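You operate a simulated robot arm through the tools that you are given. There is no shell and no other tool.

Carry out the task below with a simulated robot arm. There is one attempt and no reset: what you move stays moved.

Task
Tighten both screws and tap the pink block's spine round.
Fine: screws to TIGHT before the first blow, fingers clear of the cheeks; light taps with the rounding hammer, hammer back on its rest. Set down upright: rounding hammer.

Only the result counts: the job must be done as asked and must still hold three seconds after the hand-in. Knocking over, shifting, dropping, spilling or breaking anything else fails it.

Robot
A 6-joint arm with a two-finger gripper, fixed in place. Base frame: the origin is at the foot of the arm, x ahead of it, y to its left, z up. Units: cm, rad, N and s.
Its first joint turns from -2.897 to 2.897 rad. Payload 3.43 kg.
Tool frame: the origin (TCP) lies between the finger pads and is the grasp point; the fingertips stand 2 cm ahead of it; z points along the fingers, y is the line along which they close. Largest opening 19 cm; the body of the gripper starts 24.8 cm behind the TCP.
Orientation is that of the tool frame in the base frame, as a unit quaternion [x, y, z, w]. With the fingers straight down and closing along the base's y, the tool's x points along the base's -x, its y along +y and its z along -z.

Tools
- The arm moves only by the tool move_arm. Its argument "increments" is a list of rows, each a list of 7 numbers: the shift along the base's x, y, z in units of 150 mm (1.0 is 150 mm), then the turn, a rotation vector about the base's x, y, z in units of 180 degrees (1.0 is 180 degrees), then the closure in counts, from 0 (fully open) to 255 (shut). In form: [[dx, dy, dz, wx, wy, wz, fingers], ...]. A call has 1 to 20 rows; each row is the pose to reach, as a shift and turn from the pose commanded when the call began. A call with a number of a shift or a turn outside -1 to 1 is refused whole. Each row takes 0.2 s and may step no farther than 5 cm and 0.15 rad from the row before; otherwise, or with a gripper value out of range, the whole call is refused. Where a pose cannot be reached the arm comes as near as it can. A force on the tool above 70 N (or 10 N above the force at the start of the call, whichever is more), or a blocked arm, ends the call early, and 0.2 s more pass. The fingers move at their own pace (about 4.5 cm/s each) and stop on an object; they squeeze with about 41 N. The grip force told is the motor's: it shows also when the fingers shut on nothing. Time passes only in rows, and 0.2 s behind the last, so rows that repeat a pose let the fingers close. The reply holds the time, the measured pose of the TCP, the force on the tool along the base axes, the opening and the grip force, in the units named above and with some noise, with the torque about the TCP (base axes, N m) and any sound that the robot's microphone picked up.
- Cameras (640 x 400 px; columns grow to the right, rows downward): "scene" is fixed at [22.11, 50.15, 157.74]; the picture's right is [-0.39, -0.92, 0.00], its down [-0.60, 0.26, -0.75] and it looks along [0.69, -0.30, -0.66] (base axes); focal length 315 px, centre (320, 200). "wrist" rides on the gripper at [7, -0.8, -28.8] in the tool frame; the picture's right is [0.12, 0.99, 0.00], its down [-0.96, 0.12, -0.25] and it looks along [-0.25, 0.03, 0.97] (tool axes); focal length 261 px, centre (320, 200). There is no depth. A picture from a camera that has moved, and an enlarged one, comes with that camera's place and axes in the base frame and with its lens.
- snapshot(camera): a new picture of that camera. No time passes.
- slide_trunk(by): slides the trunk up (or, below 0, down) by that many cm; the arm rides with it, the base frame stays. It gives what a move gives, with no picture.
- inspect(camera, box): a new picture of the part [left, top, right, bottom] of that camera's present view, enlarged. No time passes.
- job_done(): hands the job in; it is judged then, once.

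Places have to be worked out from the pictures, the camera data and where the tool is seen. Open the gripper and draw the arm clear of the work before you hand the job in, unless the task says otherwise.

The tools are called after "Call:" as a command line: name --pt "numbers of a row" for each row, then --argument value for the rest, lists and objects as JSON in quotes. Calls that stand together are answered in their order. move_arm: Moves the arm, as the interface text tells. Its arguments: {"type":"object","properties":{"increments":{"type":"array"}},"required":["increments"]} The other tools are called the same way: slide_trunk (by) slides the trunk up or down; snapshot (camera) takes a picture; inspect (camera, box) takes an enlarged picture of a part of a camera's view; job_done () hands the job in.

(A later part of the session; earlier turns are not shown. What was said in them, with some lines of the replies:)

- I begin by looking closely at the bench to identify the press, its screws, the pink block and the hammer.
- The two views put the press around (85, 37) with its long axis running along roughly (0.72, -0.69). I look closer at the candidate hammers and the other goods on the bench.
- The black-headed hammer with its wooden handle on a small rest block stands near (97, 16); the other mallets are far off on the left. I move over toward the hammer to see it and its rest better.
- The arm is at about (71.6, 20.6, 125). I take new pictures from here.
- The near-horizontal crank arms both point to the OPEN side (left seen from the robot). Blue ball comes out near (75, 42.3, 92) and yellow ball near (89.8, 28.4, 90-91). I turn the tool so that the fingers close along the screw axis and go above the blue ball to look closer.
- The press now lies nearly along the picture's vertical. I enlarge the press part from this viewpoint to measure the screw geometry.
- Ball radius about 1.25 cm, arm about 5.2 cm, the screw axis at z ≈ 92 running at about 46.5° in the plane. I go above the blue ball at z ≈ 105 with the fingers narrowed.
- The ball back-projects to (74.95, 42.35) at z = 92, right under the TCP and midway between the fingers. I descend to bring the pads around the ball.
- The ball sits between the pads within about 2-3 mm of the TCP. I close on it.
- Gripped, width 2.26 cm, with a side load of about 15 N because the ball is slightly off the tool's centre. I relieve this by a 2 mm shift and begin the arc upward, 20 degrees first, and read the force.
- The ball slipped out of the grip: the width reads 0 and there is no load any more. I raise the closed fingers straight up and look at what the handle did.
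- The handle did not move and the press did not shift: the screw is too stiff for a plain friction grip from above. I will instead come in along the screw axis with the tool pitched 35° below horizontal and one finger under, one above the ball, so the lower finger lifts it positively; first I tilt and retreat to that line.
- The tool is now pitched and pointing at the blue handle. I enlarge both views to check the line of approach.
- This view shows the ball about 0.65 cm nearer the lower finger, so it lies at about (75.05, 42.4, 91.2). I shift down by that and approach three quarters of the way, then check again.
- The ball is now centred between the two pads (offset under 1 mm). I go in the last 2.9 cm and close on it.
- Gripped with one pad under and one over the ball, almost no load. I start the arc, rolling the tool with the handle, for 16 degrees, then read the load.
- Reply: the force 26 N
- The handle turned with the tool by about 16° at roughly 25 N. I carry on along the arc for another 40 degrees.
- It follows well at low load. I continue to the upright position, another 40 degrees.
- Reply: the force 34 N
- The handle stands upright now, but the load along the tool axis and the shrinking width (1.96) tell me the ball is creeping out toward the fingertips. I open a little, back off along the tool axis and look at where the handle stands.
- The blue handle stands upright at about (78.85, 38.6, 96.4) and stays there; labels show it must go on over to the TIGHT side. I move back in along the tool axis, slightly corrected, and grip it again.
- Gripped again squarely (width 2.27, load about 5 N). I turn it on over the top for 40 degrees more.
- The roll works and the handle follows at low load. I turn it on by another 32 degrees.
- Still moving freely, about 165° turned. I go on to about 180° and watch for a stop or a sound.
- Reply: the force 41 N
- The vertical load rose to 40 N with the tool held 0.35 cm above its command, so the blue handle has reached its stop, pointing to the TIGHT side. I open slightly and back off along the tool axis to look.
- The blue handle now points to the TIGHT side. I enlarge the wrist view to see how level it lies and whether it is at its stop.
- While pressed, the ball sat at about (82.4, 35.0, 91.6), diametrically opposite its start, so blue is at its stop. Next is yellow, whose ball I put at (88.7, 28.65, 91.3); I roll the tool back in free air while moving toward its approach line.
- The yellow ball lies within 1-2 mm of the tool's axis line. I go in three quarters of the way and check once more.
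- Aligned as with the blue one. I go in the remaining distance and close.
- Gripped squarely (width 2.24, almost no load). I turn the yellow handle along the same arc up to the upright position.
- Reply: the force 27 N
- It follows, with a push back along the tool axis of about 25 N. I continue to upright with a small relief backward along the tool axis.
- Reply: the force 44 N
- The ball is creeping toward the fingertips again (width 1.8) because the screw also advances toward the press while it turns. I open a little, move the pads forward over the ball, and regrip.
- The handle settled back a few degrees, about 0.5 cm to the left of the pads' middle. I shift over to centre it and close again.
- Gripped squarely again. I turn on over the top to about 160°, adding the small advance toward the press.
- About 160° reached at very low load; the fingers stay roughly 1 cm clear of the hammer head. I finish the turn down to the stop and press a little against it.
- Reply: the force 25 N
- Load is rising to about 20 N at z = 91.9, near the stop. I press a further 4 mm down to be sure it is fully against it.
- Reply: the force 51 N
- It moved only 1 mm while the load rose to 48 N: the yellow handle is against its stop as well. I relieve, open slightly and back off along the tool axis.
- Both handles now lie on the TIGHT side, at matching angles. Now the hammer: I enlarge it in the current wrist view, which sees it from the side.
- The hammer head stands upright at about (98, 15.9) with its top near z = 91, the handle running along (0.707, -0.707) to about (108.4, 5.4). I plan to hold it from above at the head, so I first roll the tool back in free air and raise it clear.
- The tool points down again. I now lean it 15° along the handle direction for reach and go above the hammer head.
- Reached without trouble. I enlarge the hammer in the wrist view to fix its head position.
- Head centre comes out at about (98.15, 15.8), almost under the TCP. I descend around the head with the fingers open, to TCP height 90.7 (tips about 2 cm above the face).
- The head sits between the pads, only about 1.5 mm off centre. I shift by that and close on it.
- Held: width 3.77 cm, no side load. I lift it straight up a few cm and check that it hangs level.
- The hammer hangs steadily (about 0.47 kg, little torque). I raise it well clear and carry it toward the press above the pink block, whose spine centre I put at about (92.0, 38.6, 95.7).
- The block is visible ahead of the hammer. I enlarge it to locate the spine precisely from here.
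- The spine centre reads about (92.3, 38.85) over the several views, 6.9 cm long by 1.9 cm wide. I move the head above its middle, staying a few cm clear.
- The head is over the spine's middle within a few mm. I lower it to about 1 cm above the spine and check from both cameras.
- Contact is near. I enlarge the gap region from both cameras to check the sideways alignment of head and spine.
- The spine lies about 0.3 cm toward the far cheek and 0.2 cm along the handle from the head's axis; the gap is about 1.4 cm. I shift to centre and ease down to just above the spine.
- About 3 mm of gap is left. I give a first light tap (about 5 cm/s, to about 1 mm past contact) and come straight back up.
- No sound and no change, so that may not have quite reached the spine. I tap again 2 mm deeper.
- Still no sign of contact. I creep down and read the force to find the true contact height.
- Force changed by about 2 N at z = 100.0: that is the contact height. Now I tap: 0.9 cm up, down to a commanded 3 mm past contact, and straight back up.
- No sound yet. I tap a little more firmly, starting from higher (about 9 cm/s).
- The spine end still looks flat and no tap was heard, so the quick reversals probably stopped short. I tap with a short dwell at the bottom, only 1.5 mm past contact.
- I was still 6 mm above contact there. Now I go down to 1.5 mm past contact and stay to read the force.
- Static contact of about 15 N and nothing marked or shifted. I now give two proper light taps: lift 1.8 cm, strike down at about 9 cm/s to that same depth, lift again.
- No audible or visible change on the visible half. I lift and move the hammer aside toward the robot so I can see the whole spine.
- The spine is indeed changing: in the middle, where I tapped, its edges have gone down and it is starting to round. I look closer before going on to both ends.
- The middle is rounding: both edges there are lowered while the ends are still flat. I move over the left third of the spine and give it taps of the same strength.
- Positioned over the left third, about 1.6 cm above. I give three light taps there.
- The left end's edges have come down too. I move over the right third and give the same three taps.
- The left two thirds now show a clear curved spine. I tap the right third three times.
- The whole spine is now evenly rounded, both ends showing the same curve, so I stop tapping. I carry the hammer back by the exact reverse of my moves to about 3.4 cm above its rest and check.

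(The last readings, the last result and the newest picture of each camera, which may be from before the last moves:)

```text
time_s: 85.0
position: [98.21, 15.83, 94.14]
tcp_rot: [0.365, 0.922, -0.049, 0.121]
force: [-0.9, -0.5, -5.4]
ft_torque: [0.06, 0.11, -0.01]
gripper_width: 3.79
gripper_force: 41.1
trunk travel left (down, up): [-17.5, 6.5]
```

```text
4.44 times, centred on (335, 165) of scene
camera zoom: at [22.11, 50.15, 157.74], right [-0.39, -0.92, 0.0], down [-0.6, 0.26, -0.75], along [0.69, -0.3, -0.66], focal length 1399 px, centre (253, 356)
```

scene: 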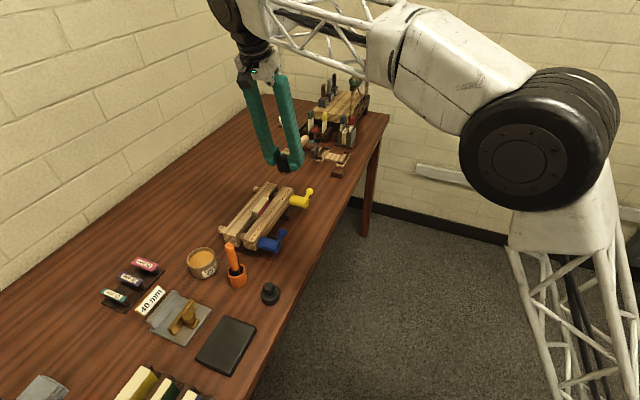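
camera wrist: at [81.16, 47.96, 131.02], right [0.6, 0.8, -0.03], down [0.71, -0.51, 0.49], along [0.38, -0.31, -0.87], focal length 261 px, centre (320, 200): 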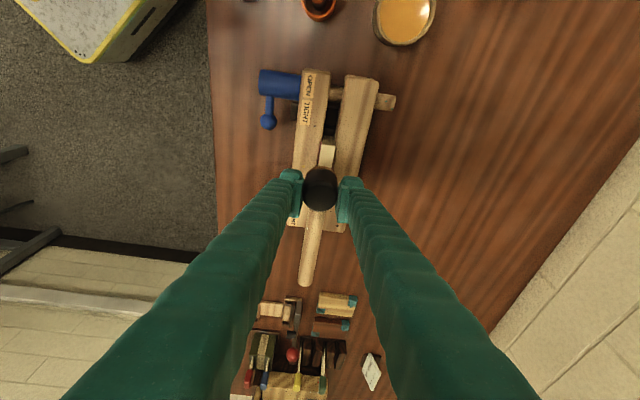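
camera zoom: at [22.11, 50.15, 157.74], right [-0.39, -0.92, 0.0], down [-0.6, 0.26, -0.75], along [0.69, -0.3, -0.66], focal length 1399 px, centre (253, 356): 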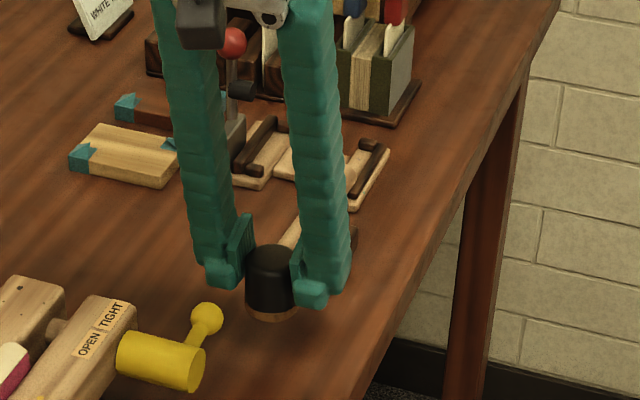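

The hammer hangs as before, except the handle has swung about 2° in the grip. I turn the tool 2.2° back about the vertical and lower slowly to just above contact.

Call:
move_arm --pt "0 0 -0.05 0 0 0.0061 255" --pt "0 0 -0.12 0 0 0.0122 255" --pt "0 0 -0.18 0 0 0.0122 255" --pt "0 0 -0.207 0 0 0.0122 255" --pt "0 0 -0.207 0 0 0.0122 255"

Call:
inspect --camera "wrist" --box '[250, 120, 400, 320]'

Call:
inspect --camera "scene" --box '[300, 140, 360, 210]'

```text
time_s: 86.2
position: [98.01, 15.74, 90.93]
tcp_rot: [0.347, 0.929, -0.046, 0.122]
force: [0.2, -0.7, -5.1]
ft_torque: [0.05, 0.07, 0.01]
gripper_width: 3.8
gripper_force: 41.1
trunk travel left (down, up): [-17.5, 6.5]
```

```text
2.00 times, centred on (325, 220) of wrist
camera zoom: at [86.78, 24.48, 116.99], right [0.56, 0.82, -0.03], down [0.73, -0.48, 0.49], along [0.39, -0.3, -0.87], focal length 521 px, centre (310, 160)
```

zoom: 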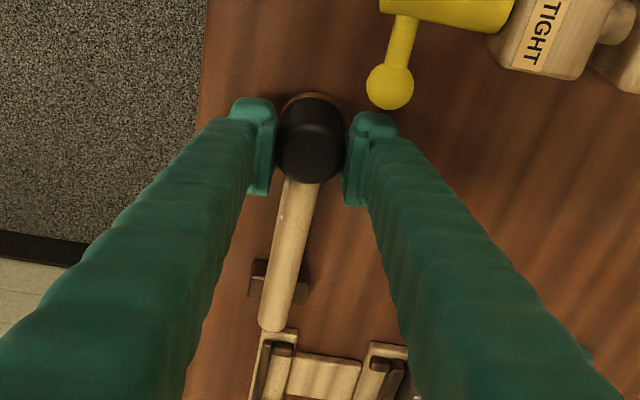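

```text
5.71 times, centred on (330, 175) of scene
camera zoom: at [22.11, 50.15, 157.74], right [-0.39, -0.92, 0.0], down [-0.6, 0.26, -0.75], along [0.69, -0.3, -0.66], focal length 1798 px, centre (263, 343)
```

zoom: 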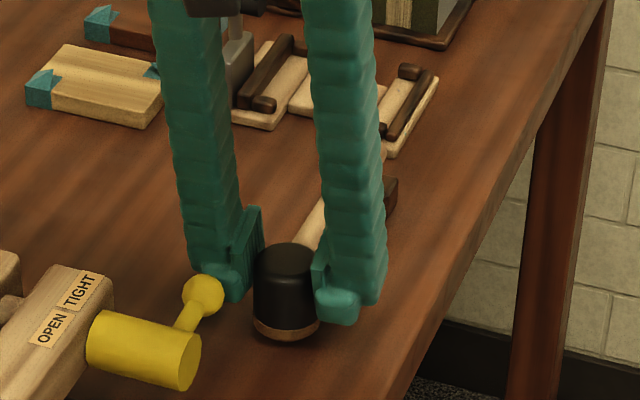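

The handle now sits slightly to one side over the rest block, so I over-corrected; I take back 1.6° and lower the last 3 mm.

Call:
move_arm --pt "0 0 0 0 0 -0.009 255" --pt "0 0 -0.01 0 0 -0.009 255" --pt "0 0 -0.018 0 0 -0.009 255" --pt "0 0 -0.018 0 0 -0.009 255"

Call:
inspect --camera "wrist" --box '[270, 180, 350, 300]'

Call:
inspect --camera "scene" --box '[300, 140, 360, 210]'

```text
time_s: 87.2
position: [98.06, 15.73, 90.66]
tcp_rot: [0.36, 0.924, -0.048, 0.121]
force: [0.1, 0.6, -5.5]
ft_torque: [0.04, 0.08, 0.03]
gripper_width: 3.78
gripper_force: 41.2
trunk travel left (down, up): [-17.5, 6.5]
```

```text
3.33 times, centred on (310, 240) of wrist
camera zoom: at [87.03, 24.67, 116.78], right [0.59, 0.81, -0.03], down [0.72, -0.5, 0.49], along [0.38, -0.31, -0.87], focal length 869 px, centre (353, 67)
```

zoom: 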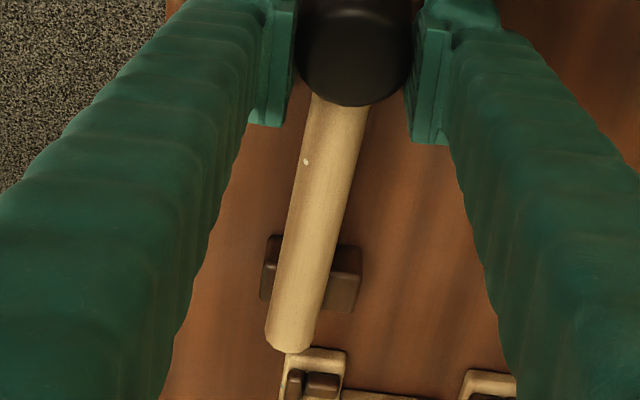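

```text
5.71 times, centred on (330, 175) of scene
camera zoom: at [22.11, 50.15, 157.74], right [-0.39, -0.92, 0.0], down [-0.6, 0.26, -0.75], along [0.69, -0.3, -0.66], focal length 1798 px, centre (263, 343)
```

zoom: 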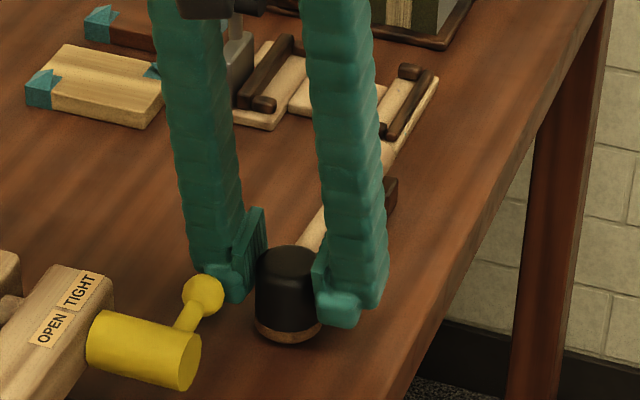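

No contact yet: the head is about 2 mm above the table and the handle is centred over the rest. I lower in small steps and read the force.

Call:
move_arm --pt "0 0 -0.007 0 0 0 255" --pt "0 0 -0.014 0 0 0 255" --pt "0 0 -0.014 0 0 0 255"

```text
time_s: 88.0
position: [98.06, 15.79, 90.53]
tcp_rot: [0.36, 0.924, -0.047, 0.122]
force: [0.4, 2.9, 6.2]
ft_torque: [-0.8, -0.81, 0.2]
gripper_width: 3.81
gripper_force: 40.8
trunk travel left (down, up): [-17.5, 6.5]
```

Contact: about 12 N, and the torque shows it is the handle touching the rest block first, the head being a hair above the table. I ease up slightly and open the fingers very gradually so the head settles softly.

Call:
move_arm --pt "0 0 0.002 0 0 0 255" --pt "0 0 0.002 0 0 0 210" --pt "0 0 0.002 0 0 0 206" --pt "0 0 0.002 0 0 0 204" --pt "0 0 0.002 0 0 0 203" --pt "0 0 0.002 0 0 0 202" --pt "0 0 0.002 0 0 0 201" --pt "0 0 0.002 0 0 0 200" --pt "0 0 0.002 0 0 0 198" --pt "0 0 0.002 0 0 0 195"

Call:
inspect --camera "scene" --box '[300, 140, 360, 210]'

Call:
inspect --camera "wrist" --box '[270, 140, 350, 300]'

```text
time_s: 90.2
position: [98.02, 15.72, 90.49]
tcp_rot: [0.361, 0.923, -0.048, 0.121]
force: [-0.1, -0.3, -0.8]
ft_torque: [0.01, 0.01, -0.02]
gripper_width: 4.45
gripper_force: 0.0
trunk travel left (down, up): [-17.5, 6.5]
```

```text
5.71 times, centred on (330, 175) of scene
camera zoom: at [22.11, 50.15, 157.74], right [-0.39, -0.92, 0.0], down [-0.6, 0.26, -0.75], along [0.69, -0.3, -0.66], focal length 1798 px, centre (263, 343)
```

zoom: 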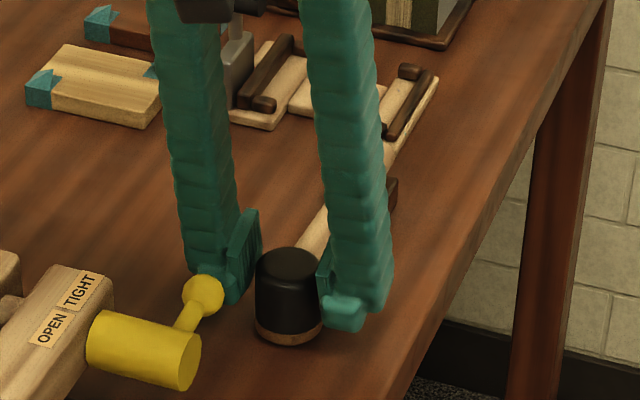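

```text
2.50 times, centred on (310, 220) of wrist
camera zoom: at [87.03, 24.69, 116.59], right [0.59, 0.81, -0.03], down [0.72, -0.5, 0.49], along [0.38, -0.31, -0.87], focal length 652 px, centre (345, 150)
```

zoom: 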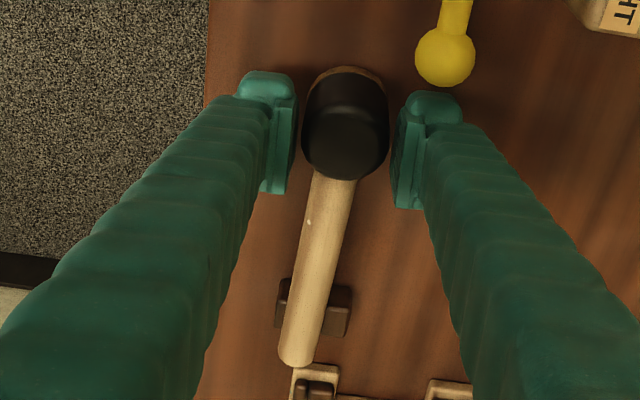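

The hammer stands upright in its place with its handle centred on the rest block, and the grip is free. I open a bit more and rise straight up.

Call:
move_arm --pt "0 0 0 0 0 0 175" --pt "0 0 0 0 0 0 175" --pt "0 0 0.1 0 0 0 175" --pt "0 0 0.3 0 0 0 175" --pt "0 0 0.6 0 0 0 175" --pt "0 0 0.9 0 0 0 175" --pt "0 0 0.95 0 0 0 175"

Call:
snapshot --camera "scene"

Call:
snapshot --camera "wrist"

```text
time_s: 91.8
position: [97.83, 15.7, 104.9]
tcp_rot: [0.36, 0.924, -0.048, 0.121]
force: [0.2, -0.3, -0.5]
ft_torque: [0.01, 0.0, -0.02]
gripper_width: 5.98
gripper_force: 0.1
trunk travel left (down, up): [-17.5, 6.5]
```

```text
taken
```

scene: 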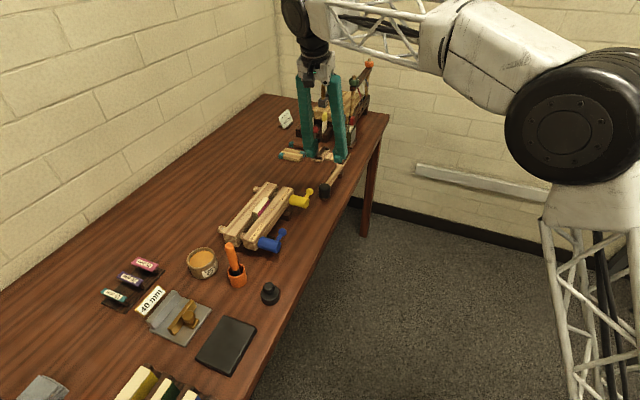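

```text
taken
camera wrist: at [86.91, 24.66, 130.91], right [0.59, 0.81, -0.03], down [0.72, -0.5, 0.49], along [0.38, -0.31, -0.87], focal length 261 px, centre (320, 200)
```

wrist: 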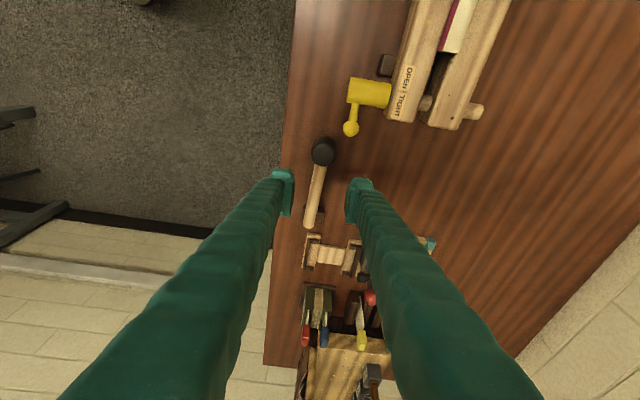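

The hammer stays put. I draw the arm back away from the bench and then check everything once more.

Call:
move_arm --pt "-0.1 0 0.2 0 0 0 150" --pt "-0.3 0 0.4 0 0 0 120" --pt "-0.55 0 0.5 0 0 0 80" --pt "-0.8 0 0.5 0 0 0 40" --pt "-1.0 0 0.5 0 0 0 0"

Call:
move_arm --pt "-0.25 0.1 0.1 0 0 0 0" --pt "-0.5 0.2 0.2 0 0 0 0" --pt "-0.75 0.3 0.3 0 0 0 0" --pt "-1.0 0.4 0.4 0 0 0 0" --pt "-1.0 0.4 0.4 0 0 0 0"

Call:
snapshot --camera "scene"

Call:
inspect --camera "scene" --box '[215, 170, 345, 265]'

Call:
inspect --camera "scene" --box '[300, 140, 360, 210]'

Call:
snapshot --camera "wrist"

```text
time_s: 93.0
position: [83.08, 15.81, 112.25]
tcp_rot: [0.36, 0.924, -0.049, 0.123]
force: [0.9, -0.1, -0.4]
ft_torque: [-0.01, 0.08, -0.06]
gripper_width: 16.13
gripper_force: 0.1
trunk travel left (down, up): [-17.5, 6.5]
```

```text
time_s: 94.2
position: [67.8, 21.8, 118.2]
tcp_rot: [0.36, 0.924, -0.048, 0.121]
force: [-0.7, 0.0, -0.2]
ft_torque: [0.09, 0.0, -0.01]
gripper_width: 18.98
gripper_force: 0.1
trunk travel left (down, up): [-17.5, 6.5]
```

```text
taken
```

scene: 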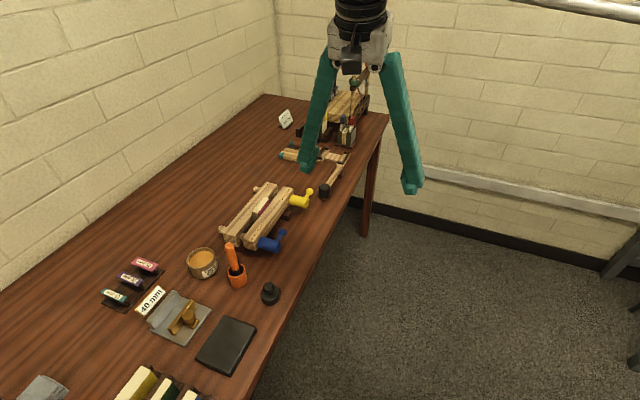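

```text
4.21 times, centred on (280, 218) of scene
camera zoom: at [22.11, 50.15, 157.74], right [-0.39, -0.92, 0.0], down [-0.6, 0.26, -0.75], along [0.69, -0.3, -0.66], focal length 1325 px, centre (488, 126)
```

zoom: 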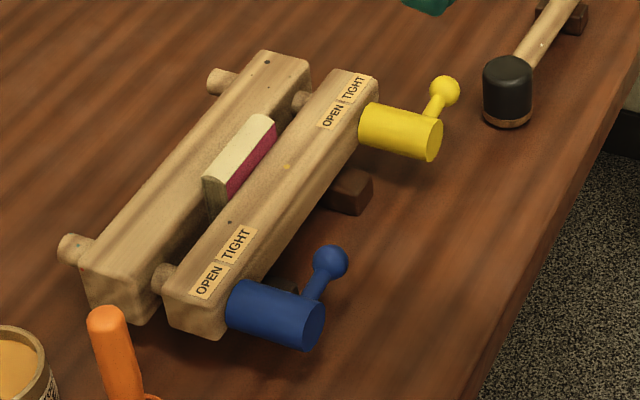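

```text
5.71 times, centred on (330, 175) of scene
camera zoom: at [22.11, 50.15, 157.74], right [-0.39, -0.92, 0.0], down [-0.6, 0.26, -0.75], along [0.69, -0.3, -0.66], focal length 1798 px, centre (263, 343)
```

zoom: 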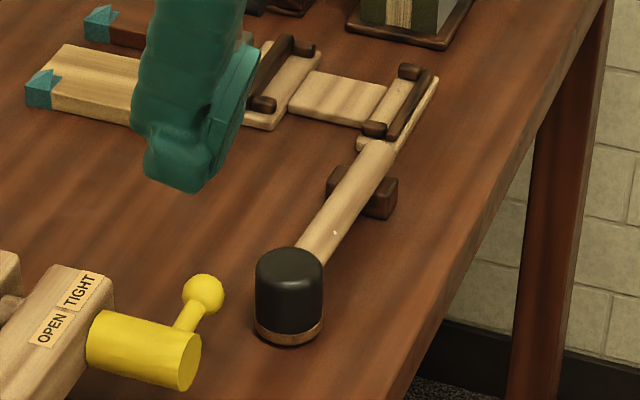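

```text
taken
camera wrist: at [56.82, 30.76, 144.31], right [0.59, 0.81, -0.03], down [0.71, -0.5, 0.49], along [0.38, -0.31, -0.87], focal length 261 px, centre (320, 200)
```

wrist: 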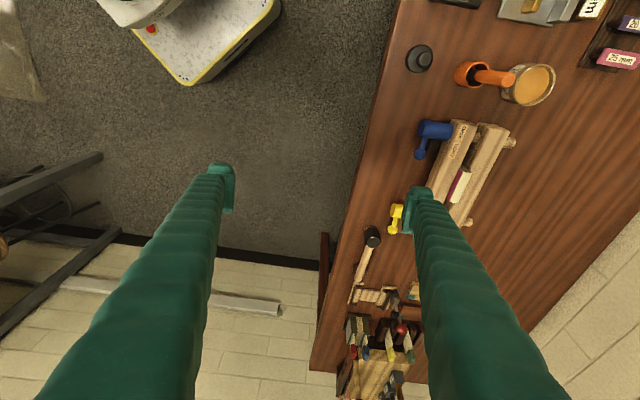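

Both handles point to TIGHT at their stops, the spine is evenly rounded, the hammer stands upright with its handle on the rest, and nothing else has shifted. The gripper is open and the arm is clear, so I hand the job in.

Call:
job_done

```text
The job is handed in.
```

The job is handed in. Both screws are tight, the pink block's spine is rounded, and the hammer is back on its rest. I haven't been told the verdict.

- **Screws:** I turned the blue and yellow handles from OPEN round to TIGHT. Pressed with 40–48 N, neither turned any further. Both were done before the first blow, and no reading or picture showed the fingers touching the cheeks.
- **First try at the blue screw:** my first grip from above slipped off the ball. The handle and the press did not move, so I turned it with one finger under the ball instead.
- **Spine:** I tapped the middle, then the left and right thirds, at about 5–10 cm/s. In the pictures the whole spine now has the same even curve from end to end. The microphone picked up no taps, so I judged this by eye.
- **Hammer:** I held it by the head rather than the handle. It stands upright where it was, within about a millimetre or two, with its handle on the rest block.
- **Everything else:** nothing else on the bench looked moved in the last pictures. The gripper is open and the arm is drawn back.
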